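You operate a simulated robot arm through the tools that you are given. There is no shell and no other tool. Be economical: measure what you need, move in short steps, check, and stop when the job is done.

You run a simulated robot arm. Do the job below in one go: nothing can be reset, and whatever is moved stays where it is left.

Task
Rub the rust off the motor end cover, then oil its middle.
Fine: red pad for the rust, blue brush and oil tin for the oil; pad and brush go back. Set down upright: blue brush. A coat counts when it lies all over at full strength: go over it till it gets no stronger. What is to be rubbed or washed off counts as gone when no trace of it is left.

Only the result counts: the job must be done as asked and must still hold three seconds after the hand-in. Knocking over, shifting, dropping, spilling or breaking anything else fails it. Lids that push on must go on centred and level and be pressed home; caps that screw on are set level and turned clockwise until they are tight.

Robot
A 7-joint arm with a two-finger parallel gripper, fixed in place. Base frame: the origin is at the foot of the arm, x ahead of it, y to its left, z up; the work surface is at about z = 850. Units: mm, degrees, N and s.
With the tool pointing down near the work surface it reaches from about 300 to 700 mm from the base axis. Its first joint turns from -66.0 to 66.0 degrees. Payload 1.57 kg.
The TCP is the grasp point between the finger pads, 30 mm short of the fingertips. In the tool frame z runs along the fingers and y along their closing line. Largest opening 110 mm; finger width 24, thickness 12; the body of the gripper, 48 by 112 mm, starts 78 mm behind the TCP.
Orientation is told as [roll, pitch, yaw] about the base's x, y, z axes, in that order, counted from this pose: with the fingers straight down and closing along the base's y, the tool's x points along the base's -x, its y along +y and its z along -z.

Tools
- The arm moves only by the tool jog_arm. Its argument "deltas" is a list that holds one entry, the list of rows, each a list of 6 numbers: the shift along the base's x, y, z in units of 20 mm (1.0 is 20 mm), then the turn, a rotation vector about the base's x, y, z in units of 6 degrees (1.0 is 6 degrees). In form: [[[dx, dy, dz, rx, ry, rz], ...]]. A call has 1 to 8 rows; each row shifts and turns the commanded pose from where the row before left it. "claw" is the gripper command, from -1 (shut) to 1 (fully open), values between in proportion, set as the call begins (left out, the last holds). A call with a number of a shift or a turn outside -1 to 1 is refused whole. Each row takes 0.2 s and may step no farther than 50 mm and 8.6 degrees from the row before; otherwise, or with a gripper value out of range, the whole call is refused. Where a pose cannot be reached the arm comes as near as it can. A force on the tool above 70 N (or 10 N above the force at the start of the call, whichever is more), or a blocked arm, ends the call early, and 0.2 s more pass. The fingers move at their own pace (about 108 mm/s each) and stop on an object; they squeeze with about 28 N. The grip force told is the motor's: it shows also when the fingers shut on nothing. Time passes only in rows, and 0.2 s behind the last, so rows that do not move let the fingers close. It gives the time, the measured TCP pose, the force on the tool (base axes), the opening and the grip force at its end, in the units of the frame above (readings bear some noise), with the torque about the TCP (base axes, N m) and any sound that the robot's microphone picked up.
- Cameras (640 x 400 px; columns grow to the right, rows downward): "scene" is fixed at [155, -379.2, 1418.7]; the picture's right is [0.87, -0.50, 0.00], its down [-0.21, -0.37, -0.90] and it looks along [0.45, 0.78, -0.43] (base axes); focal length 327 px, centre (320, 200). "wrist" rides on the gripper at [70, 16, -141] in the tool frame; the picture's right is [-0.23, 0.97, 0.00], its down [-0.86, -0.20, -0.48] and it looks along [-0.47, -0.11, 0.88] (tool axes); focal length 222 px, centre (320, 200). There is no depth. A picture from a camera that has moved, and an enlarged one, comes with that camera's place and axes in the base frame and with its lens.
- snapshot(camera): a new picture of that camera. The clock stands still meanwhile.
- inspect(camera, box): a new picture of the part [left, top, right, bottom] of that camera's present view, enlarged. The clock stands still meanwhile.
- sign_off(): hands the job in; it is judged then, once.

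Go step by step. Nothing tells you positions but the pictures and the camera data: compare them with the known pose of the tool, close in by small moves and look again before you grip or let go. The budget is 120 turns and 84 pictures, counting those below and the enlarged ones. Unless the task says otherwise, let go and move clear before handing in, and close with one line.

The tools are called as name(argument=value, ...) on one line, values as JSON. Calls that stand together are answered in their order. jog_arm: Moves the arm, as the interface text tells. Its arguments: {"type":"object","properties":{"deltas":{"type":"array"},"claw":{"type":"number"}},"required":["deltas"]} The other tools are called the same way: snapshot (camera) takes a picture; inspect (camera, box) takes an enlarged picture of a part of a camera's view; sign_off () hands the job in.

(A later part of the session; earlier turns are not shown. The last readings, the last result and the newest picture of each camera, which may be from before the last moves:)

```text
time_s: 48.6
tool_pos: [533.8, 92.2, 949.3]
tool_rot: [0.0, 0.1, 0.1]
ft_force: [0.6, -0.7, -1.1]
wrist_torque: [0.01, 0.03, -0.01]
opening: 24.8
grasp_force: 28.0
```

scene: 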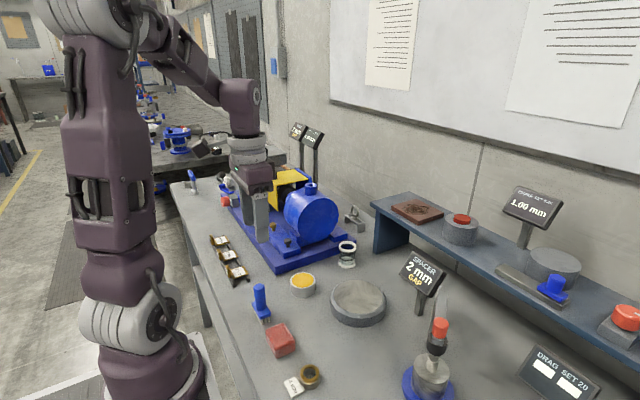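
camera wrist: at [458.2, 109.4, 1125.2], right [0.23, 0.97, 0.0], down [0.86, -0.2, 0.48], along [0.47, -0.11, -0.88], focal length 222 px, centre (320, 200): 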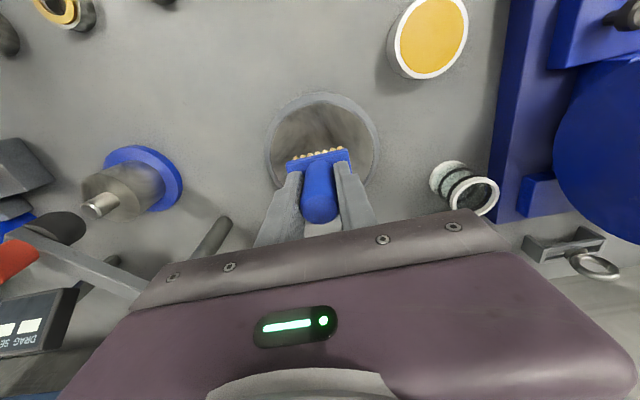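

jog_arm(deltas=[[[0, 0, -0.04, 0, 0, 0], [0, 0, 0, 0, 0, 0]]])

inspect(camera="scene", box=[325, 265, 395, 325])

```text
time_s: 49.2
tool_pos: [533.4, 94.1, 948.4]
tool_rot: [-0.1, 0.0, 0.0]
ft_force: [-0.9, -0.6, -1.5]
wrist_torque: [-0.03, -0.02, -0.01]
opening: 24.7
grasp_force: 28.3
```

```text
6.67 times, centred on (360, 295) of scene
camera zoom: at [155.0, -379.2, 1418.7], right [0.87, -0.5, 0.0], down [-0.21, -0.37, -0.9], along [0.45, 0.78, -0.43], focal length 2180 px, centre (53, -433)
```

zoom: 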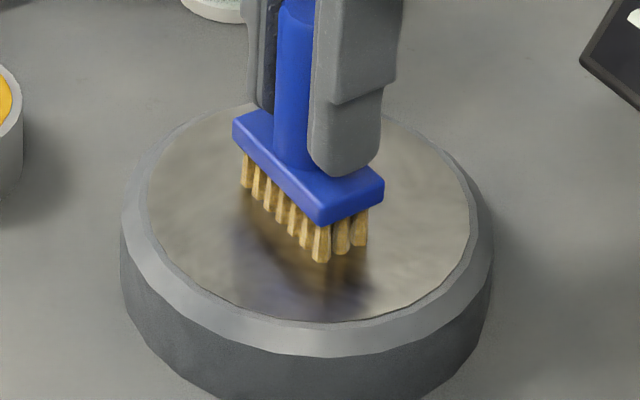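

jog_arm(deltas=[[[0, 0, -0.04, 0, 0, 0], [0, 0, 0, 0, 0, 0]]])

jog_arm(deltas=[[[0, 0, -0.04, 0, 0, 0], [0, 0, 0, 0, 0, 0]]])

jog_arm(deltas=[[[0, 0, -0.04, 0, 0, 0], [0, 0, 0, 0, 0, 0]]])

```text
time_s: 49.8
tool_pos: [532.3, 92.2, 948.1]
tool_rot: [0.0, 0.0, 0.0]
ft_force: [-2.4, 0.4, 5.9]
wrist_torque: [0.01, 0.05, 0.03]
opening: 24.8
grasp_force: 28.4
```

```text
time_s: 50.4
tool_pos: [533.2, 92.5, 946.8]
tool_rot: [0.0, -0.2, 0.0]
ft_force: [-4.8, 0.7, 29.2]
wrist_torque: [-0.03, 0.2, -0.03]
opening: 24.5
grasp_force: 27.9
```

```text
time_s: 51.0
tool_pos: [533.2, 91.8, 947.2]
tool_rot: [0.1, -0.2, 0.0]
ft_force: [-0.6, 3.6, 30.6]
wrist_torque: [-0.03, -0.2, -0.04]
opening: 24.6
grasp_force: 28.0
```

The brush is in contact and slipping slightly in the grip at 30 N. I'll ease up 0.4 mm and brush across the middle.

jog_arm(deltas=[[[0.5, 0, 0.02, 0, 0, 0], [0.7, 0, 0, 0, 0, 0], [-0.8, 0, 0, 0, 0, 0], [-0.8, 0, 0, 0, 0, 0], [-0.8, 0, 0, 0, 0, 0], [0.6, 0, 0, 0, 0, 0], [0.6, 0, 0, 0, 0, 0], [0, 0, 0, 0, 0, 0]]])

inspect(camera="scene", box=[325, 265, 395, 325])

```text
time_s: 52.8
tool_pos: [532.8, 92.5, 945.8]
tool_rot: [0.1, 0.1, 0.1]
ft_force: [-0.5, 0.2, -0.8]
wrist_torque: [-0.01, -0.04, 0.02]
opening: 24.3
grasp_force: 27.8
```

```text
6.67 times, centred on (360, 295) of scene
camera zoom: at [155.0, -379.2, 1418.7], right [0.87, -0.5, 0.0], down [-0.21, -0.37, -0.9], along [0.45, 0.78, -0.43], focal length 2180 px, centre (53, -433)
```

zoom: 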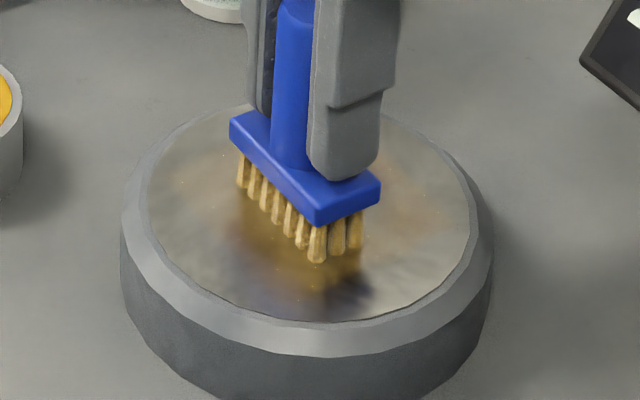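

Oil is laying down. I'll press down 0.4 mm and make passes at several y offsets.

jog_arm(deltas=[[[0, 0, -0.03, 0, 0, 0], [0.7, 0, 0, 0, 0, 0], [0.6, 0, 0, 0, 0, 0], [-0.9, 0, 0, 0, 0, 0], [-0.9, 0, 0, 0, 0, 0], [-0.9, 0, 0, 0, 0, 0], [0.7, 0, 0, 0, 0, 0], [0.7, 0, 0, 0, 0, 0]]])

jog_arm(deltas=[[[0, 0.8, -0.01, 0, 0, 0], [0.6, 0, 0, 0, 0, 0], [0.6, 0, 0, 0, 0, 0], [-0.8, 0, 0, 0, 0, 0], [-0.8, 0, 0, 0, 0, 0], [-0.8, 0, 0, 0, 0, 0], [0.6, 0, 0, 0, 0, 0], [0.6, 0, 0, 0, 0, 0]]])

jog_arm(deltas=[[[0, -0.8, -0.01, 0, 0, 0], [0, -0.8, 0, 0, 0, 0], [0.6, 0, 0, 0, 0, 0], [0.6, 0, 0, 0, 0, 0], [-0.9, 0, 0, 0, 0, 0], [-0.9, 0, 0, 0, 0, 0], [-0.6, 0, 0, 0, 0, 0], [0.6, 0, 0, 0, 0, 0]]])

inspect(camera="scene", box=[325, 265, 395, 325])

```text
time_s: 54.6
tool_pos: [531.1, 91.7, 946.2]
tool_rot: [0.0, 0.1, 0.1]
ft_force: [0.7, 0.2, -0.4]
wrist_torque: [-0.02, 0.02, -0.05]
opening: 24.7
grasp_force: 28.2
```

```text
time_s: 56.4
tool_pos: [532.8, 108.5, 946.4]
tool_rot: [0.1, 0.0, 0.0]
ft_force: [-0.2, 0.1, -1.1]
wrist_torque: [0.02, 0.0, 0.02]
opening: 24.3
grasp_force: 27.9
```

```text
time_s: 58.2
tool_pos: [519.1, 75.4, 946.7]
tool_rot: [0.0, 0.0, 0.0]
ft_force: [-0.6, 0.0, -0.9]
wrist_torque: [0.02, 0.0, 0.0]
opening: 24.6
grasp_force: 27.7
```

```text
6.67 times, centred on (360, 295) of scene
camera zoom: at [155.0, -379.2, 1418.7], right [0.87, -0.5, 0.0], down [-0.21, -0.37, -0.9], along [0.45, 0.78, -0.43], focal length 2180 px, centre (53, -433)
```

zoom: 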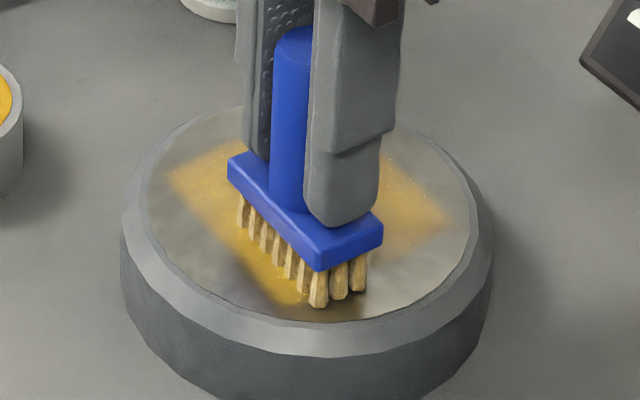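

The coat builds as I brush. I'll press a hair more and keep going over the whole middle.

jog_arm(deltas=[[[0, 0, -0.03, 0, 0, 0], [0.9, 0, 0, 0, 0, 0], [0.9, 0, 0, 0, 0, 0], [0, 0.8, 0, 0, 0, 0], [-0.9, 0, 0, 0, 0, 0], [-0.9, 0, 0, 0, 0, 0], [-0.6, 0, 0, 0, 0, 0], [0, 0.8, 0, 0, 0, 0]]])

jog_arm(deltas=[[[0.8, 0, 0, 0, 0, 0], [0.8, 0, 0, 0, 0, 0], [0.8, 0, 0, 0, 0, 0], [0, -0.4, 0, 0, 0, 0], [-0.8, 0, 0, 0, 0, 0], [-0.8, 0, 0, 0, 0, 0], [-0.8, 0, 0, 0, 0, 0], [0, -0.8, 0, 0, 0, 0]]])

jog_arm(deltas=[[[0.8, 0, 0, 0, 0, 0], [0.8, 0, 0, 0, 0, 0], [0.8, 0, 0, 0, 0, 0], [-0.3, -0.4, 0, 0, 0, 0], [-0.9, 0, 0, 0, 0, 0], [-0.9, 0, 0, 0, 0, 0], [0, 0, 0.5, 0, 0, 0], [0, 0, 1, 0, 0, 0]]])

inspect(camera="scene", box=[325, 265, 395, 325])

```text
time_s: 60.0
tool_pos: [509.6, 106.2, 943.5]
tool_rot: [-0.1, 0.0, -0.1]
ft_force: [-1.0, -8.9, 18.6]
wrist_torque: [-0.14, -0.04, 0.02]
opening: 24.5
grasp_force: 28.0
```

```text
time_s: 61.8
tool_pos: [510.3, 84.8, 945.9]
tool_rot: [0.0, -0.1, -0.1]
ft_force: [0.3, 6.7, 12.7]
wrist_torque: [0.12, -0.09, 0.02]
opening: 24.5
grasp_force: 28.0
```

```text
time_s: 63.6
tool_pos: [515.3, 77.2, 974.1]
tool_rot: [0.0, 0.0, 0.0]
ft_force: [-0.4, -0.1, 0.7]
wrist_torque: [-0.03, -0.03, -0.03]
opening: 24.7
grasp_force: 28.2
```

```text
6.67 times, centred on (360, 295) of scene
camera zoom: at [155.0, -379.2, 1418.7], right [0.87, -0.5, 0.0], down [-0.21, -0.37, -0.9], along [0.45, 0.78, -0.43], focal length 2180 px, centre (53, -433)
```

zoom: 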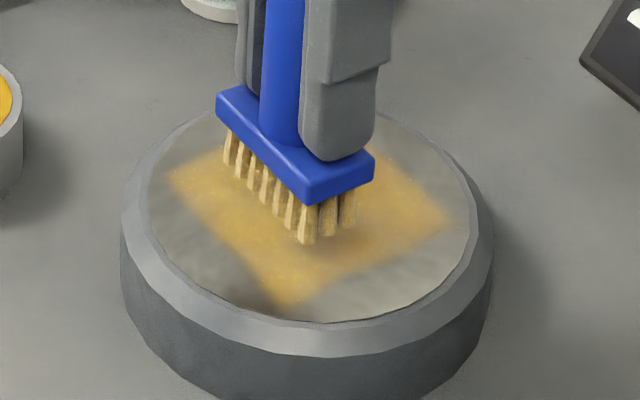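

The coat is still thin and the bristles are paling, so I'll dip again at the same spot.

jog_arm(deltas=[[[0, 0, 1, 0, 0, 0], [-0.468, 0.997, 0, 0, 0, 0], [-0.468, 0.997, 0, 0, 0, 0], [-0.468, 0.997, 0, 0, 0, 0], [-0.468, 0.997, 0, 0, 0, 0], [-0.468, 0.997, 0, 0, 0, 0], [-0.468, 0.997, 0, 0, 0, 0], [-0.468, 0.997, 0, 0, 0, 0]]])

jog_arm(deltas=[[[0, 0, -1, 0, 0, 0], [0, 0, -1, 0, 0, 0], [0, 0, -0.4, 0, 0, 0], [0, 0, 0, 0, 0, 0]]])

inspect(camera="scene", box=[280, 260, 325, 305])

inspect(camera="scene", box=[325, 265, 395, 325])

```text
time_s: 65.4
tool_pos: [448.6, 212.9, 994.8]
tool_rot: [0.0, 0.0, -0.1]
ft_force: [0.5, 0.0, 0.2]
wrist_torque: [-0.02, -0.02, -0.03]
opening: 24.5
grasp_force: 28.1
```

```text
time_s: 66.4
tool_pos: [449.4, 214.5, 948.1]
tool_rot: [0.0, -0.1, 0.1]
ft_force: [0.3, -0.2, -1.1]
wrist_torque: [0.0, -0.02, 0.02]
opening: 24.7
grasp_force: 27.9
```

```text
8.89 times, centred on (302, 282) of scene
camera zoom: at [155.0, -379.2, 1418.7], right [0.87, -0.5, 0.0], down [-0.21, -0.37, -0.9], along [0.45, 0.78, -0.43], focal length 2906 px, centre (476, -533)
```

zoom: 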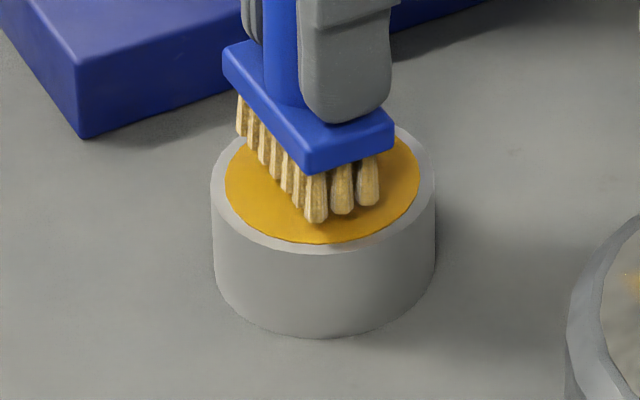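

```text
6.67 times, centred on (360, 295) of scene
camera zoom: at [155.0, -379.2, 1418.7], right [0.87, -0.5, 0.0], down [-0.21, -0.37, -0.9], along [0.45, 0.78, -0.43], focal length 2180 px, centre (53, -433)
```

zoom: 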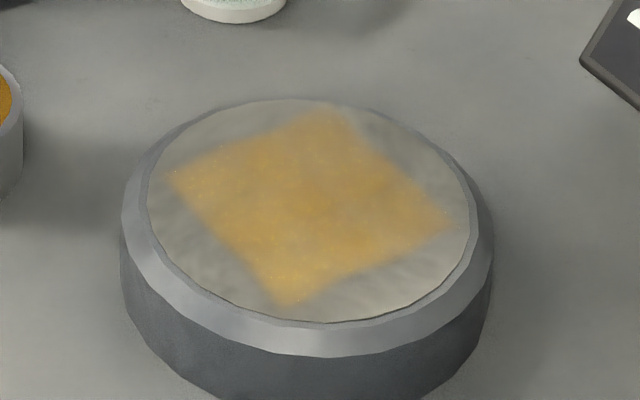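

The brush sits about 3 mm off to the left, so I'll correct and dip.

jog_arm(deltas=[[[0.15, -0.05, 0, 0, 0, 0], [0, 0, -0.2, 0, 0, 0], [0, 0, -0.15, 0, 0, 0], [0, 0, 0, 0, 0, 0]]])

inspect(camera="scene", box=[280, 260, 325, 305])

```text
time_s: 67.4
tool_pos: [450.6, 214.1, 940.7]
tool_rot: [-0.1, 0.0, 0.0]
ft_force: [-1.0, -0.3, -0.7]
wrist_torque: [0.02, -0.03, 0.0]
opening: 24.4
grasp_force: 27.8
```

```text
8.89 times, centred on (302, 282) of scene
camera zoom: at [155.0, -379.2, 1418.7], right [0.87, -0.5, 0.0], down [-0.21, -0.37, -0.9], along [0.45, 0.78, -0.43], focal length 2906 px, centre (476, -533)
```

zoom: 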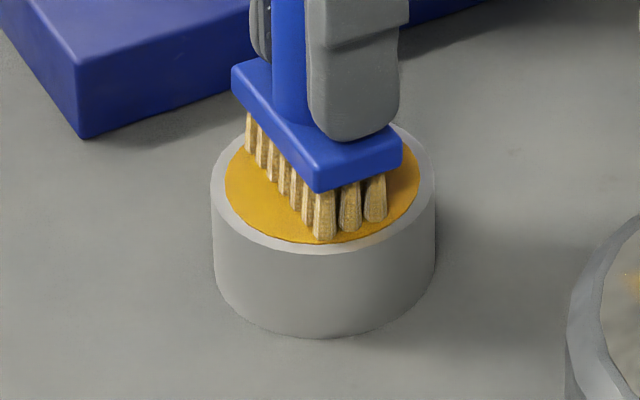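

jog_arm(deltas=[[[0, 0.06, 0, 0, 0, 0], [0, 0, -0.04, 0, 0, 0], [0, 0, -0.03, 0, 0, 0], [0, 0, 0, 0, 0, 0]]])

inspect(camera="scene", box=[280, 260, 325, 305])

```text
time_s: 68.4
tool_pos: [452.1, 216.7, 940.0]
tool_rot: [0.0, -0.2, 0.0]
ft_force: [-4.7, -2.1, 20.6]
wrist_torque: [-0.09, 0.1, 0.02]
opening: 24.7
grasp_force: 28.8
```

```text
8.89 times, centred on (302, 282) of scene
camera zoom: at [154.6, -379.4, 1418.7], right [0.87, -0.5, 0.0], down [-0.21, -0.37, -0.9], along [0.45, 0.78, -0.43], focal length 2906 px, centre (476, -533)
```

zoom: 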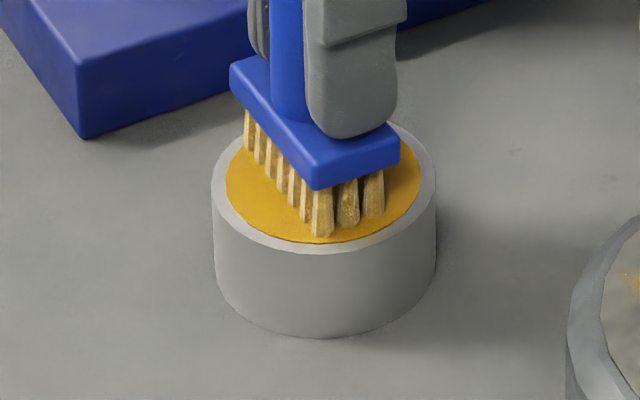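

jog_arm(deltas=[[[0, 0, 0.3, 0, 0, 0], [0, 0, 0.7, 0, 0, 0], [0, 0, 1, 0, 0, 0], [0.6, -0.9, 0, 0, 0, 0], [0.6, -0.9, 0, 0, 0, 0], [0.6, -0.9, 0, 0, 0, 0], [0.6, -0.9, 0, 0, 0, 0], [0.6, -0.9, 0, 0, 0, 0]]])

jog_arm(deltas=[[[0.6, -0.9, 0, 0, 0, 0], [0.5, -0.8, 0, 0, 0, 0], [0, 0, -1, 0, 0, 0], [0, 0, -0.5, 0, 0, 0], [0, 0, -0.15, 0, 0, 0], [0, 0, 0, 0, 0, 0]]])

jog_arm(deltas=[[[0, 0, -0.03, 0, 0, 0], [0, 0, 0, 0, 0, 0]]])

```text
time_s: 70.2
tool_pos: [511.5, 126.0, 980.0]
tool_rot: [0.0, -0.1, 0.1]
ft_force: [0.0, -0.1, -0.6]
wrist_torque: [-0.01, -0.02, 0.02]
opening: 24.7
grasp_force: 28.1
```

```text
time_s: 71.6
tool_pos: [533.4, 91.9, 944.2]
tool_rot: [0.1, 0.0, 0.0]
ft_force: [0.2, 0.1, -1.0]
wrist_torque: [-0.01, -0.01, -0.01]
opening: 24.6
grasp_force: 28.3
```

```text
time_s: 72.2
tool_pos: [533.7, 92.1, 942.6]
tool_rot: [0.0, -0.1, 0.1]
ft_force: [-0.4, 0.2, -0.6]
wrist_torque: [-0.02, -0.03, 0.02]
opening: 24.4
grasp_force: 27.4
```

jog_arm(deltas=[[[0, 0, -0.03, 0, 0, 0], [0, 0, 0, 0, 0, 0]]])

jog_arm(deltas=[[[0, 0, -0.02, 0, 0, 0], [0, 0, 0, 0, 0, 0]]])

```text
time_s: 72.8
tool_pos: [533.5, 90.8, 942.8]
tool_rot: [-0.1, 0.0, -0.1]
ft_force: [-3.5, -0.4, 9.7]
wrist_torque: [-0.01, 0.05, -0.03]
opening: 24.6
grasp_force: 28.2
```

```text
time_s: 73.4
tool_pos: [533.7, 91.6, 943.3]
tool_rot: [-0.1, 0.0, 0.0]
ft_force: [-2.4, -0.7, 6.0]
wrist_torque: [0.01, 0.08, 0.02]
opening: 24.5
grasp_force: 27.3
```

Contact is light and good. I'll make full passes at three y offsets.

jog_arm(deltas=[[[0.7, 0, -0.01, 0, 0, 0], [0.7, 0, 0, 0, 0, 0], [-0.9, 0, 0, 0, 0, 0], [-1, 0, 0, 0, 0, 0], [-0.9, 0, 0, 0, 0, 0], [0, -0.8, 0, 0, 0, 0], [0.9, 0, 0, 0, 0, 0], [1, 0, 0, 0, 0, 0]]])

jog_arm(deltas=[[[0.9, 0, 0, 0, 0, 0], [-0.9, 0, 0, 0, 0, 0], [-1, 0, 0, 0, 0, 0], [-0.9, 0, 0, 0, 0, 0], [0, 0.8, 0, 0, 0, 0], [0, 0.8, 0, 0, 0, 0], [0.9, 0, 0, 0, 0, 0], [1, 0, 0, 0, 0, 0]]])

jog_arm(deltas=[[[0.9, 0, -0.01, 0, 0, 0], [-0.9, 0, 0, 0, 0, 0], [-1, 0, 0, 0, 0, 0], [-0.9, 0, 0, 0, 0, 0], [0, -0.8, 0, 0, 0, 0], [0.9, 0, 0, 0, 0, 0], [1, 0, 0, 0, 0, 0], [0.9, 0, 0, 0, 0, 0]]])

inspect(camera="scene", box=[325, 265, 395, 325])

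```text
time_s: 75.2
tool_pos: [542.3, 74.7, 943.4]
tool_rot: [0.1, 0.0, 0.0]
ft_force: [-0.1, -0.8, -0.5]
wrist_torque: [0.03, 0.01, 0.01]
opening: 24.6
grasp_force: 28.3
```

```text
time_s: 77.0
tool_pos: [542.9, 106.8, 942.4]
tool_rot: [0.0, 0.2, 0.1]
ft_force: [-5.3, 0.9, 10.2]
wrist_torque: [0.01, 0.18, 0.04]
opening: 24.7
grasp_force: 28.1
```

```text
time_s: 78.8
tool_pos: [560.3, 92.2, 943.1]
tool_rot: [0.0, -0.1, 0.0]
ft_force: [-6.7, -0.9, 11.5]
wrist_torque: [-0.02, 0.2, 0.0]
opening: 24.5
grasp_force: 27.7
```

```text
6.67 times, centred on (360, 295) of scene
camera zoom: at [154.6, -379.3, 1418.8], right [0.87, -0.5, 0.0], down [-0.21, -0.37, -0.9], along [0.45, 0.78, -0.43], focal length 2180 px, centre (53, -433)
```

zoom: 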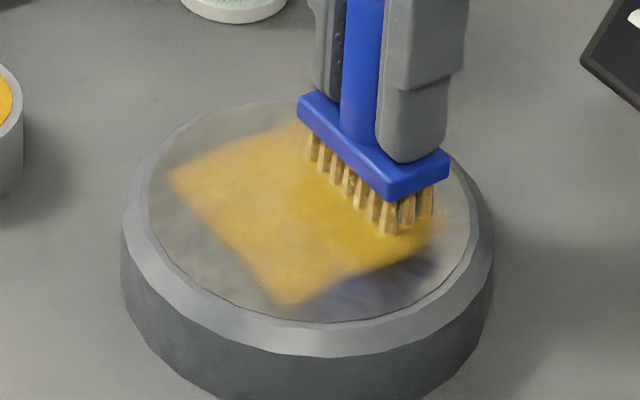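

The coat is stronger now. I'll repeat the passes with a touch more pressure.

jog_arm(deltas=[[[0, -0.8, -0.02, 0, 0, 0], [-0.9, 0, 0, 0, 0, 0], [-1, 0, 0, 0, 0, 0], [-0.9, 0, 0, 0, 0, 0], [0.9, 0, 0, 0, 0, 0], [1, 0, 0, 0, 0, 0], [0.9, 0, 0, 0, 0, 0], [0, 0.5, 0, 0, 0, 0]]])

jog_arm(deltas=[[[-0.9, 0, 0, 0, 0, 0], [-1, 0, 0, 0, 0, 0], [-0.9, 0, 0, 0, 0, 0], [0, 0.6, 0, 0, 0, 0], [0.9, 0, 0, 0, 0, 0], [1, 0, 0, 0, 0, 0], [0.9, 0, 0, 0, 0, 0], [0, 0.5, 0, 0, 0, 0]]])

jog_arm(deltas=[[[-0.9, 0, -0.01, 0, 0, 0], [-1, 0, 0, 0, 0, 0], [-0.9, 0, 0, 0, 0, 0], [0.9, 0, 0, 0, 0, 0], [1, 0, 0, 0, 0, 0], [0.9, -0.3, 0, 0, 0, 0], [-0.9, -0.3, 0, 0, 0, 0], [-1, 0, 0, 0, 0, 0]]])

jog_arm(deltas=[[[-0.9, 0, 0, 0, 0, 0], [0, -0.6, 0, 0, 0, 0], [0.9, 0, 0, 0, 0, 0], [1, 0, 0, 0, 0, 0], [0.9, -0.4, 0, 0, 0, 0], [-0.9, 0, 0, 0, 0, 0], [-1, 0, 0, 0, 0, 0], [-0.9, 0, 0, 0, 0, 0]]])

jog_arm(deltas=[[[0, 0, 0.5, 0, 0, 0], [-0.6, 1, 1, 0, 0, 0], [-0.6, 1, 1, 0, 0, 0], [-0.5, 1, 0, 0, 0, 0], [-0.5, 1, 0, 0, 0, 0], [0, 1, 0, 0, 0, 0], [0, 1, 0, 0, 0, 0], [0, 0, 0, 0, 0, 0]]])

inspect(camera="scene", box=[325, 265, 395, 325])

```text
time_s: 80.6
tool_pos: [561.8, 86.8, 945.1]
tool_rot: [0.0, 0.0, -0.1]
ft_force: [-1.2, 0.1, -0.3]
wrist_torque: [0.04, 0.0, -0.03]
opening: 24.5
grasp_force: 28.6
```

```text
time_s: 82.4
tool_pos: [563.1, 108.4, 942.8]
tool_rot: [0.0, 0.0, 0.0]
ft_force: [0.3, -1.3, -0.8]
wrist_torque: [-0.01, 0.03, -0.01]
opening: 24.5
grasp_force: 27.8
```

```text
time_s: 84.2
tool_pos: [523.5, 93.8, 942.8]
tool_rot: [0.1, -0.1, -0.1]
ft_force: [2.8, -0.1, 6.2]
wrist_torque: [-0.06, -0.27, 0.01]
opening: 24.5
grasp_force: 28.0
```

```text
time_s: 86.0
tool_pos: [509.4, 75.4, 942.2]
tool_rot: [0.0, -0.1, 0.0]
ft_force: [5.8, 0.5, 9.5]
wrist_torque: [-0.01, -0.41, -0.04]
opening: 24.5
grasp_force: 28.2
```

```text
time_s: 87.8
tool_pos: [462.7, 195.7, 991.1]
tool_rot: [0.0, 0.1, 0.1]
ft_force: [-0.1, -0.4, -1.2]
wrist_torque: [0.03, -0.02, -0.04]
opening: 24.6
grasp_force: 28.3
```

```text
6.67 times, centred on (360, 295) of scene
camera zoom: at [155.0, -379.2, 1418.7], right [0.87, -0.5, 0.0], down [-0.21, -0.37, -0.9], along [0.45, 0.78, -0.43], focal length 2180 px, centre (53, -433)
```

zoom: 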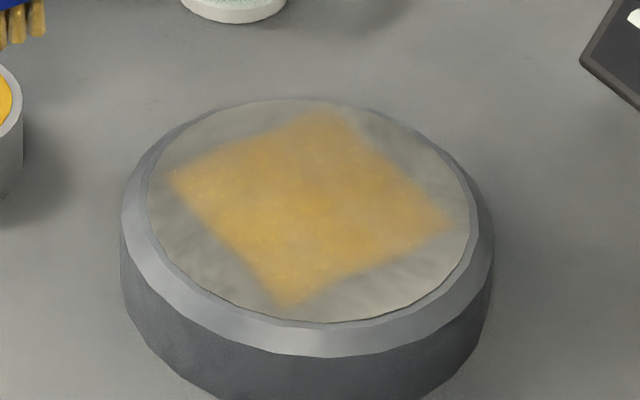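

The patch looks like a square about 73 mm on a side. I'll zoom in to judge how even it is.

inspect(camera="scene", box=[340, 275, 380, 315])

inspect(camera="wrist", box=[180, 120, 340, 240])

```text
10.00 times, centred on (360, 295) of scene
camera zoom: at [155.0, -379.2, 1418.7], right [0.87, -0.5, 0.0], down [-0.21, -0.37, -0.9], along [0.45, 0.78, -0.43], focal length 3270 px, centre (-80, -750)
```

zoom: 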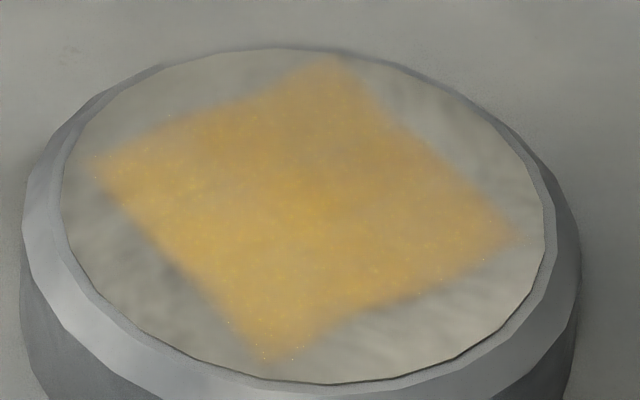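

```text
3.33 times, centred on (260, 180) of wrist
camera zoom: at [392.9, 210.7, 1132.9], right [0.23, 0.97, 0.0], down [0.86, -0.2, 0.48], along [0.47, -0.11, -0.88], focal length 740 px, centre (520, 267)
```

zoom: 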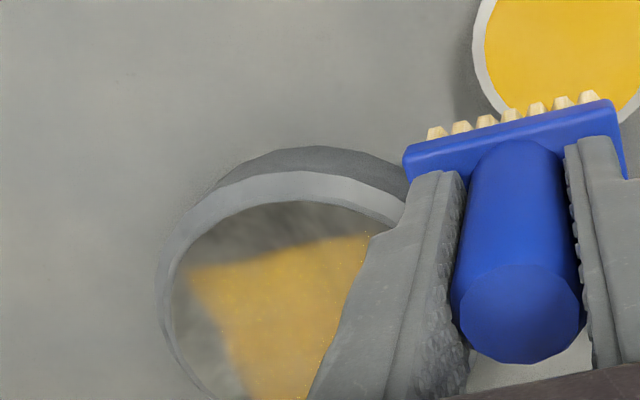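

The edges look a bit paler than the centre, and the painted outline stays fixed. I'll dip once more and make wider passes so that the edges get full strength too.

jog_arm(deltas=[[[-0.5, 1, 0, 0, 0, 0], [0, 0, -1, 0, 0, 0], [0, 0, -1, 0, 0, 0], [0, 0, -0.3, 0, 0, 0], [0, 0, 0, 0, 0, 0]]])

inspect(camera="scene", box=[280, 260, 325, 305])

```text
time_s: 89.0
tool_pos: [452.2, 216.4, 946.1]
tool_rot: [0.0, 0.0, -0.1]
ft_force: [0.0, -0.2, -0.5]
wrist_torque: [-0.02, 0.02, 0.03]
opening: 24.8
grasp_force: 27.7
```

```text
8.89 times, centred on (302, 282) of scene
camera zoom: at [155.0, -379.2, 1418.7], right [0.87, -0.5, 0.0], down [-0.21, -0.37, -0.9], along [0.45, 0.78, -0.43], focal length 2906 px, centre (476, -533)
```

zoom: 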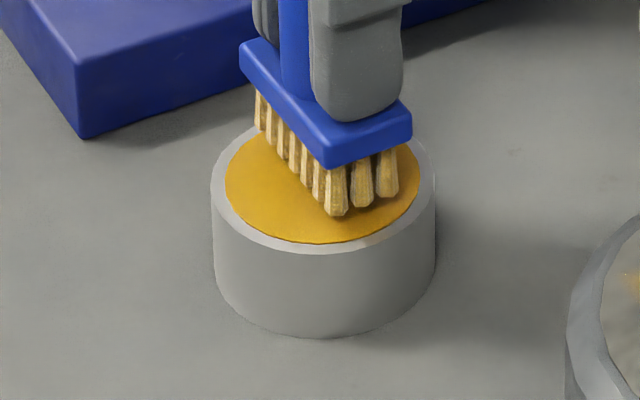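

jog_arm(deltas=[[[-0.06, 0, -0.2, 0, 0, 0], [0, 0, -0.15, 0, 0, 0], [0, 0, -0.04, 0, 0, 0], [0, 0, -0.03, 0, 0, 0], [0, 0, 0, 0, 0, 0]]])

inspect(camera="scene", box=[280, 260, 325, 305])

```text
time_s: 90.2
tool_pos: [449.9, 215.8, 938.7]
tool_rot: [0.0, 0.0, 0.0]
ft_force: [1.0, -1.3, 2.8]
wrist_torque: [-0.03, -0.1, -0.04]
opening: 24.6
grasp_force: 28.3
```

```text
8.89 times, centred on (302, 282) of scene
camera zoom: at [155.0, -379.3, 1418.7], right [0.87, -0.5, 0.0], down [-0.21, -0.37, -0.9], along [0.45, 0.78, -0.43], focal length 2906 px, centre (476, -533)
```

zoom: 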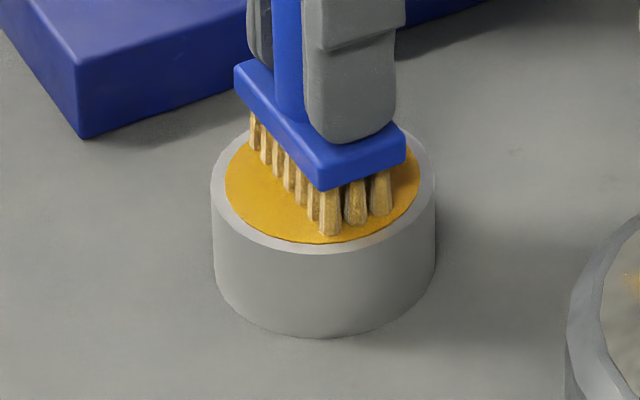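

jog_arm(deltas=[[[0, 0, -0.02, 0, 0, 0], [0, 0, 0, 0, 0, 0], [0, 0, 0.32, 0, 0, 0], [0, 0, 0.7, 0, 0, 0], [0, 0, 1, 0, 0, 0], [0.6, -0.9, 0, 0, 0, 0], [0.6, -0.9, 0, 0, 0, 0], [0.6, -0.9, 0, 0, 0, 0]]])

jog_arm(deltas=[[[0.6, -0.9, 0, 0, 0, 0], [0.6, -0.9, 0, 0, 0, 0], [0.6, -0.9, 0, 0, 0, 0], [0.55, -0.65, 0, 0, 0, 0], [0, 0, -1, 0, 0, 0], [0, 0, -0.5, 0, 0, 0], [0, 0, -0.2, 0, 0, 0], [0, 0, 0, 0, 0, 0]]])

jog_arm(deltas=[[[0, 0, -0.03, 0, 0, 0], [0, 0, 0, 0, 0, 0]]])

```text
time_s: 92.0
tool_pos: [483.6, 163.3, 977.8]
tool_rot: [0.1, 0.1, 0.1]
ft_force: [-0.2, -0.2, -0.5]
wrist_torque: [0.0, 0.0, -0.02]
opening: 24.5
grasp_force: 27.7
```

```text
time_s: 93.8
tool_pos: [533.7, 95.2, 945.0]
tool_rot: [0.0, 0.0, 0.0]
ft_force: [0.4, 0.1, -0.1]
wrist_torque: [0.0, 0.0, 0.0]
opening: 24.7
grasp_force: 27.9
```

```text
time_s: 94.4
tool_pos: [534.5, 95.6, 942.8]
tool_rot: [0.0, 0.0, 0.0]
ft_force: [0.0, -0.2, -1.0]
wrist_torque: [0.02, -0.06, 0.01]
opening: 24.4
grasp_force: 28.5
```

jog_arm(deltas=[[[0, 0, -0.04, 0, 0, 0], [0, 0, -0.02, 0, 0, 0], [0, 0, 0, 0, 0, 0]]])

```text
time_s: 95.2
tool_pos: [534.2, 93.7, 942.1]
tool_rot: [-0.1, 0.0, 0.1]
ft_force: [-0.3, -0.4, -0.7]
wrist_torque: [0.02, -0.02, 0.01]
opening: 24.7
grasp_force: 27.3
```

jog_arm(deltas=[[[0, 0, -0.04, 0, 0, 0], [0, 0, 0, 0, 0, 0]]])

jog_arm(deltas=[[[0, 0, -0.02, 0, 0, 0], [0, 0, 0, 0, 0, 0]]])

```text
time_s: 95.8
tool_pos: [533.6, 94.3, 942.6]
tool_rot: [0.0, -0.1, 0.0]
ft_force: [1.2, -1.1, 10.8]
wrist_torque: [-0.02, -0.22, -0.03]
opening: 24.5
grasp_force: 28.2
```

```text
time_s: 96.4
tool_pos: [533.0, 94.7, 941.8]
tool_rot: [0.0, -0.1, 0.0]
ft_force: [1.6, -0.3, 20.5]
wrist_torque: [0.03, -0.25, -0.01]
opening: 24.4
grasp_force: 28.1
```

About 20 N of contact is good. Now the wide passes.

jog_arm(deltas=[[[0.8, 0, 0, 0, 0, 0], [0.8, 0, 0, 0, 0, 0], [-0.8, 0, 0, 0, 0, 0], [-0.8, 0, 0, 0, 0, 0], [-0.8, 0, 0, 0, 0, 0], [-0.8, 0, 0, 0, 0, 0], [0, 0.5, 0, 0, 0, 0], [0.8, 0, 0, 0, 0, 0]]])

jog_arm(deltas=[[[0.8, 0, 0, 0, 0, 0], [0.8, 0, 0, 0, 0, 0], [0.7, 0, 0, 0, 0, 0], [0, 0.5, 0, 0, 0, 0], [-0.7, 0, 0, 0, 0, 0], [-0.8, 0, 0, 0, 0, 0], [-0.8, 0, 0, 0, 0, 0], [-0.6, 0, 0, 0, 0, 0]]])

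jog_arm(deltas=[[[0.6, 0, 0, 0, 0, 0], [0.8, 0, 0, 0, 0, 0], [0.8, 0, 0, 0, 0, 0], [0.6, -0.5, 0, 0, 0, 0], [-0.7, -0.5, 0, 0, 0, 0], [-0.8, 0, 0, 0, 0, 0], [-0.8, 0, 0, 0, 0, 0], [-0.7, -0.5, 0, 0, 0, 0]]])

jog_arm(deltas=[[[0.7, 0, 0, 0, 0, 0], [0.8, 0, 0, 0, 0, 0], [0.8, 0, 0, 0, 0, 0], [0.7, -0.5, 0, 0, 0, 0], [-0.7, 0, 0, 0, 0, 0], [-0.8, 0, 0, 0, 0, 0], [-0.8, 0, 0, 0, 0, 0], [-0.5, 0, 0, 0, 0, 0]]])

inspect(camera="scene", box=[325, 265, 395, 325])

```text
time_s: 98.2
tool_pos: [516.1, 104.4, 941.1]
tool_rot: [0.1, 0.0, 0.0]
ft_force: [-1.3, -0.8, 4.5]
wrist_torque: [-0.02, 0.09, 0.0]
opening: 24.6
grasp_force: 28.2
```

```text
time_s: 100.0
tool_pos: [506.3, 114.7, 940.6]
tool_rot: [0.0, -0.3, 0.0]
ft_force: [4.7, 0.5, 7.3]
wrist_torque: [-0.05, -0.31, 0.06]
opening: 24.4
grasp_force: 28.0
```

```text
time_s: 101.8
tool_pos: [500.0, 82.1, 942.4]
tool_rot: [0.0, 0.1, 0.0]
ft_force: [0.2, 0.4, -1.1]
wrist_torque: [-0.01, 0.01, 0.02]
opening: 24.5
grasp_force: 28.5
```

```text
time_s: 103.6
tool_pos: [505.8, 75.0, 942.2]
tool_rot: [0.0, 0.0, 0.0]
ft_force: [0.1, 0.0, -0.3]
wrist_torque: [-0.04, 0.0, 0.0]
opening: 24.6
grasp_force: 28.4
```

```text
6.67 times, centred on (360, 295) of scene
camera zoom: at [155.0, -379.2, 1418.7], right [0.87, -0.5, 0.0], down [-0.21, -0.37, -0.9], along [0.45, 0.78, -0.43], focal length 2180 px, centre (53, -433)
```

zoom: 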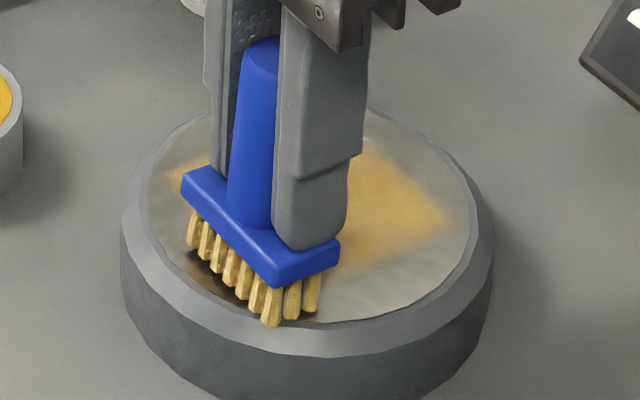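

The patch outline stays bounded, which confirms its extent. Contact was light on this side, so I'll press a bit and repeat.

jog_arm(deltas=[[[0.5, 0, -0.03, 0, 0, 0], [0, 0, -0.02, 0, 0, 0], [0, 0, 0, 0, 0, 0]]])

```text
time_s: 104.4
tool_pos: [514.6, 75.4, 941.2]
tool_rot: [0.0, -0.1, -0.2]
ft_force: [0.2, 0.5, 7.6]
wrist_torque: [-0.05, -0.01, 0.0]
opening: 24.5
grasp_force: 27.5
```

jog_arm(deltas=[[[-0.6, 0, -0.01, 0, 0, 0], [0.7, 0, 0, 0, 0, 0], [0.8, 0, 0, 0, 0, 0], [0.8, 0, 0, 0, 0, 0], [0.7, 0, 0, 0, 0, 0], [-0.7, 0.4, 0, 0, 0, 0], [-0.8, 0, 0, 0, 0, 0], [-0.8, 0, 0, 0, 0, 0]]])

jog_arm(deltas=[[[-0.7, 0, -0.01, 0, 0, 0], [0.7, 0.5, 0, 0, 0, 0], [0.8, 0, 0, 0, 0, 0], [0.8, 0, 0, 0, 0, 0], [0.7, 0, 0, 0, 0, 0], [-0.7, 0.5, 0, 0, 0, 0], [-0.8, 0, 0, 0, 0, 0], [-0.8, 0, 0, 0, 0, 0]]])

jog_arm(deltas=[[[-0.6, 0, 0, 0, 0, 0], [0.6, 0.5, 0, 0, 0, 0], [0.8, 0, 0, 0, 0, 0], [0.8, 0, 0, 0, 0, 0], [0.5, 0, 0, 0, 0, 0], [0, -0.7, 0, 0, 0, 0], [0, -0.7, 0, 0, 0, 0], [0, -0.6, 0, 0, 0, 0]]])

jog_arm(deltas=[[[-0.8, 0.3, -0.01, 0, 0, 0], [0, 0.8, 0, 0, 0, 0], [0, 0.8, 0, 0, 0, 0], [-0.8, 0, 0, 0, 0, 0], [0, -0.8, 0, 0, 0, 0], [0, -0.8, 0, 0, 0, 0], [-0.8, 0, 0, 0, 0, 0], [0, 0.8, 0, 0, 0, 0]]])

jog_arm(deltas=[[[0, 0.8, 0, 0, 0, 0], [0, 0, 0.5, 0, 0, 0], [-0.6, 1, 1, 0, 0, 0], [-0.6, 1, 1, 0, 0, 0], [-0.5, 1, 0, 0, 0, 0], [-0.5, 1, 0, 0, 0, 0], [0, 0.8, 0, 0, 0, 0], [0, 0, 0, 0, 0, 0]]])

inspect(camera="scene", box=[340, 275, 380, 315])

```text
time_s: 106.2
tool_pos: [516.6, 84.2, 939.4]
tool_rot: [0.0, -0.1, 0.1]
ft_force: [2.5, 0.0, 4.3]
wrist_torque: [-0.04, -0.18, 0.05]
opening: 24.6
grasp_force: 28.3
```

```text
time_s: 108.0
tool_pos: [516.2, 103.1, 941.3]
tool_rot: [0.0, 0.1, 0.0]
ft_force: [0.3, -0.5, 2.0]
wrist_torque: [-0.04, -0.04, 0.03]
opening: 24.6
grasp_force: 27.9
```

```text
time_s: 109.8
tool_pos: [559.0, 72.3, 939.7]
tool_rot: [0.0, 0.1, 0.0]
ft_force: [0.1, -0.7, -1.2]
wrist_torque: [-0.01, -0.02, -0.01]
opening: 24.3
grasp_force: 27.5
```

```text
time_s: 111.6
tool_pos: [514.9, 91.7, 940.9]
tool_rot: [-0.1, -0.2, 0.0]
ft_force: [-0.3, -12.8, 29.5]
wrist_torque: [-0.15, -0.06, 0.0]
opening: 24.8
grasp_force: 27.8
```

```text
time_s: 113.4
tool_pos: [467.0, 206.3, 989.0]
tool_rot: [0.1, 0.0, 0.0]
ft_force: [-1.1, 0.6, -1.2]
wrist_torque: [-0.02, 0.0, 0.0]
opening: 24.7
grasp_force: 27.7
```

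```text
10.00 times, centred on (360, 295) of scene
camera zoom: at [155.0, -379.2, 1418.7], right [0.87, -0.5, 0.0], down [-0.21, -0.37, -0.9], along [0.45, 0.78, -0.43], focal length 3270 px, centre (-80, -750)
```

zoom: 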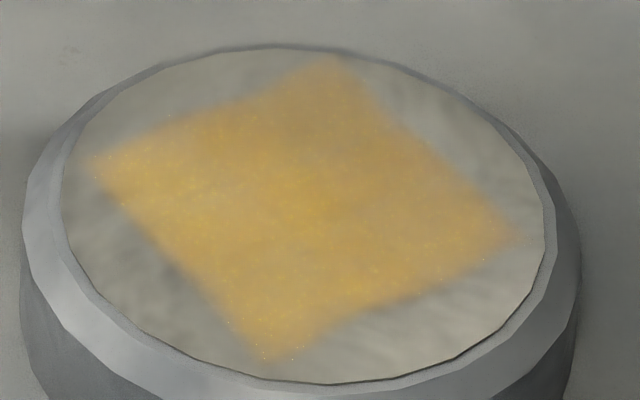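

The whole square now looks evenly coated. On the way back I'll look at it with the wrist camera from another angle.

jog_arm(deltas=[[[-0.7, 0, 1, 0, 0, 0], [-0.7, 0, 1, 0, 0, 0], [-0.7, 0, 1, 0, 0, 0], [-0.7, 0, 1, 0, 0, 0], [-0.6, 0, 1, 0, 0, 0], [0, 0, 1, 0, 0, 0], [0, 0, 0, 0, 0, 0]]])

inspect(camera="wrist", box=[200, 120, 340, 240])

```text
time_s: 115.0
tool_pos: [399.2, 207.1, 1108.6]
tool_rot: [-0.1, 0.1, 0.0]
ft_force: [0.1, 0.4, -0.3]
wrist_torque: [-0.02, 0.0, 0.0]
opening: 24.3
grasp_force: 28.5
```

```text
3.33 times, centred on (270, 180) of wrist
camera zoom: at [329.7, 221.9, 1251.2], right [0.23, 0.97, 0.0], down [0.85, -0.2, 0.48], along [0.47, -0.11, -0.88], focal length 740 px, centre (487, 267)
```

zoom: 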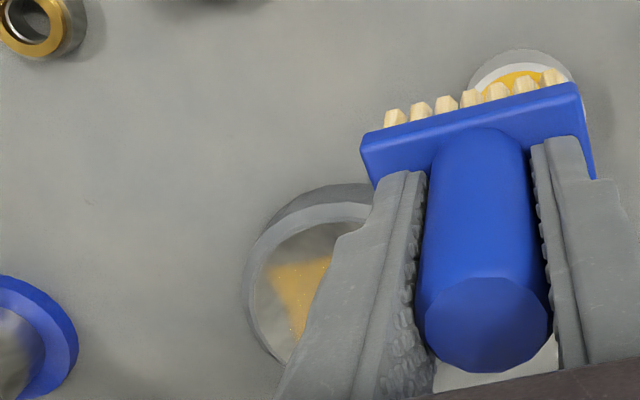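

jog_arm(deltas=[[[-1, 0.5, 1, 0, 0, 0], [-1, 1, 1, 0, 0, 0], [-1, 1, 0, 0, 0, 0], [0, 1, 0, 0, 0, 0], [0, 0, 0, 0, 0, 0]]])

inspect(camera="wrist", box=[180, 130, 300, 250])

```text
time_s: 116.2
tool_pos: [338.3, 276.5, 1147.2]
tool_rot: [0.0, 0.0, 0.0]
ft_force: [0.6, -0.5, -0.6]
wrist_torque: [0.03, -0.01, 0.0]
opening: 24.6
grasp_force: 28.6
```

```text
3.33 times, centred on (240, 190) of wrist
camera zoom: at [267.7, 291.0, 1289.5], right [0.23, 0.97, 0.0], down [0.86, -0.2, 0.48], along [0.47, -0.11, -0.88], focal length 740 px, centre (587, 233)
```

zoom: 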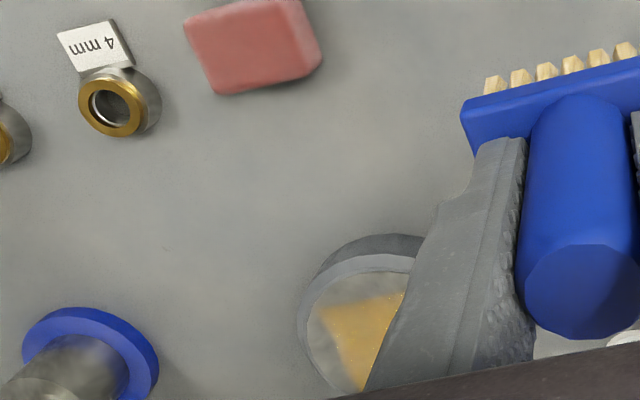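

What I can see is even. For certainty I'll do one more dip and a careful pass along the edges and corners.

jog_arm(deltas=[[[0.9, -0.5, -0.5, 0, 0, 0], [0.9, -0.5, -0.8, 0, 0, 0], [0.9, -0.5, -0.8, 0, 0, 0], [0.9, -0.5, -0.8, 0, 0, 0], [0.9, -0.5, -0.8, 0, 0, 0], [0.9, -0.5, -0.8, 0, 0, 0], [0.15, -0.05, -1, 0, 0, 0], [0, 0, -1, 0, 0, 0]]])

jog_arm(deltas=[[[0, 0, -1, 0, 0, 0], [0, 0, -1, 0, 0, 0], [0, 0, -1, 0, 0, 0], [0, 0, -0.7, 0, 0, 0], [0, 0, 0, 0, 0, 0]]])

inspect(camera="scene", box=[280, 260, 325, 305])

```text
time_s: 118.0
tool_pos: [453.4, 214.1, 1017.7]
tool_rot: [-0.1, 0.0, 0.0]
ft_force: [0.0, 0.0, -1.0]
wrist_torque: [0.02, 0.01, -0.03]
opening: 24.7
grasp_force: 28.3
```

```text
time_s: 119.2
tool_pos: [450.6, 214.4, 943.6]
tool_rot: [0.0, -0.1, 0.0]
ft_force: [-0.6, -0.2, -1.0]
wrist_torque: [-0.01, -0.02, 0.0]
opening: 24.5
grasp_force: 28.3
```

```text
8.89 times, centred on (302, 282) of scene
camera zoom: at [155.0, -379.2, 1418.7], right [0.87, -0.5, 0.0], down [-0.21, -0.37, -0.9], along [0.45, 0.78, -0.43], focal length 2906 px, centre (476, -533)
```

zoom: 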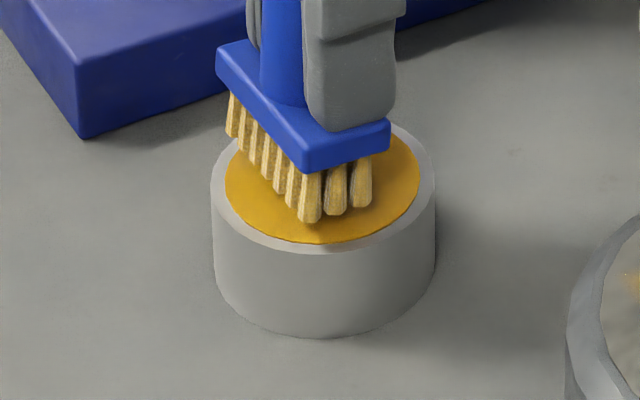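

The brush has tilted slightly in the grip and its tips lean toward −x. I'll shift to centre the bristles, then dip.

jog_arm(deltas=[[[0.28, -0.04, 0, 0, 0, 0], [0, 0, -0.2, 0, 0, 0], [0, 0, -0.1, 0, 0, 0], [0, 0, 0, 0, 0, 0]]])

inspect(camera="scene", box=[280, 260, 325, 305])

```text
time_s: 120.2
tool_pos: [455.4, 215.0, 939.3]
tool_rot: [0.1, 0.0, 0.0]
ft_force: [-0.2, -0.6, -0.4]
wrist_torque: [0.01, 0.03, 0.02]
opening: 24.8
grasp_force: 27.4
```

```text
8.89 times, centred on (302, 282) of scene
camera zoom: at [155.0, -379.2, 1418.7], right [0.87, -0.5, 0.0], down [-0.21, -0.37, -0.9], along [0.45, 0.78, -0.43], focal length 2906 px, centre (476, -533)
```

zoom: 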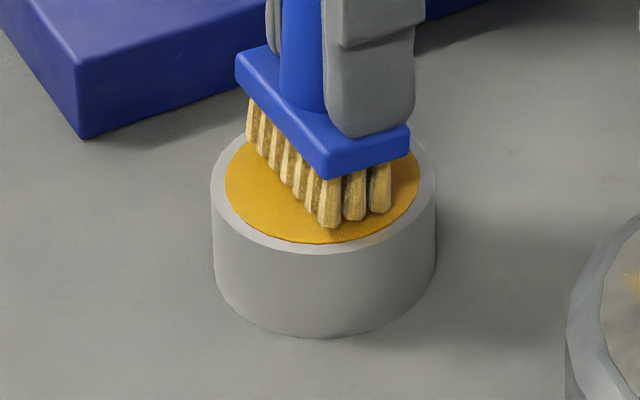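

jog_arm(deltas=[[[0, 0, -0.06, 0, 0, 0], [0, 0, -0.04, 0, 0, 0], [0, 0, 0, 0, 0, 0]]])

jog_arm(deltas=[[[0, 0, -0.04, 0, 0, 0], [0, 0, 0, 0, 0, 0]]])

```text
time_s: 121.0
tool_pos: [455.9, 215.2, 936.6]
tool_rot: [0.0, 0.0, 0.1]
ft_force: [0.3, -0.9, -0.5]
wrist_torque: [0.02, -0.01, -0.03]
opening: 24.4
grasp_force: 28.1
```

```text
time_s: 121.6
tool_pos: [456.0, 215.1, 935.3]
tool_rot: [0.0, 0.0, 0.1]
ft_force: [0.5, 0.0, -1.1]
wrist_torque: [0.01, -0.01, 0.01]
opening: 24.6
grasp_force: 28.3
```

jog_arm(deltas=[[[0, 0, -0.05, 0, 0, 0], [0, 0, 0, 0, 0, 0]]])

jog_arm(deltas=[[[0, 0, -0.04, 0, 0, 0], [0, 0, 0, 0, 0, 0]]])

inspect(camera="scene", box=[280, 260, 325, 305])

```text
time_s: 122.2
tool_pos: [455.6, 215.4, 936.3]
tool_rot: [0.0, 0.0, 0.0]
ft_force: [-0.5, -0.1, 0.6]
wrist_torque: [0.01, 0.01, -0.01]
opening: 24.4
grasp_force: 28.1
```

```text
time_s: 122.8
tool_pos: [455.7, 214.6, 935.3]
tool_rot: [0.1, -0.1, 0.0]
ft_force: [-1.6, 0.8, 20.6]
wrist_torque: [-0.1, 0.02, -0.01]
opening: 24.2
grasp_force: 28.6
```

```text
8.89 times, centred on (302, 282) of scene
camera zoom: at [154.6, -379.4, 1418.8], right [0.87, -0.5, 0.0], down [-0.21, -0.37, -0.9], along [0.45, 0.78, -0.43], focal length 2906 px, centre (476, -533)
```

zoom: 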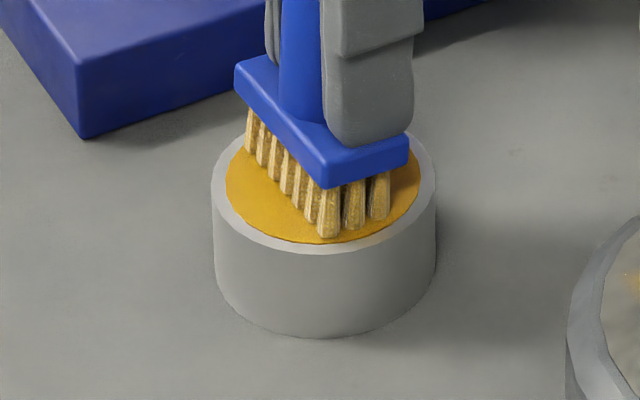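

jog_arm(deltas=[[[0, 0, 0.3, 0, 0, 0], [0, 0, 0.7, 0, 0, 0], [0, 0, 1, 0, 0, 0], [0.6, -0.9, 0, 0, 0, 0], [0.6, -0.9, 0, 0, 0, 0], [0.6, -0.9, 0, 0, 0, 0], [0.6, -0.9, 0, 0, 0, 0], [0.6, -0.9, 0, 0, 0, 0]]])

jog_arm(deltas=[[[0.6, -0.9, 0, 0, 0, 0], [0.6, -0.6, 0, 0, 0, 0], [0, 0, -1, 0, 0, 0], [0, 0, -0.5, 0, 0, 0], [0, 0, -0.2, 0, 0, 0], [0, 0, 0, 0, 0, 0]]])

jog_arm(deltas=[[[0, 0, -0.04, 0, 0, 0], [0, 0, -0.04, 0, 0, 0], [0, 0, 0, 0, 0, 0]]])

```text
time_s: 124.6
tool_pos: [514.8, 123.0, 972.8]
tool_rot: [0.0, -0.1, 0.0]
ft_force: [0.4, -0.2, -0.6]
wrist_torque: [0.01, -0.03, -0.02]
opening: 24.4
grasp_force: 28.0
```

```text
time_s: 126.0
tool_pos: [538.8, 95.3, 941.4]
tool_rot: [0.0, 0.0, -0.1]
ft_force: [0.1, -0.5, -0.9]
wrist_torque: [-0.02, -0.02, -0.01]
opening: 24.7
grasp_force: 28.0
```

```text
time_s: 126.8
tool_pos: [539.0, 95.8, 939.8]
tool_rot: [0.1, -0.1, 0.0]
ft_force: [-5.1, -1.6, 15.9]
wrist_torque: [-0.12, 0.24, 0.02]
opening: 24.5
grasp_force: 28.5
```

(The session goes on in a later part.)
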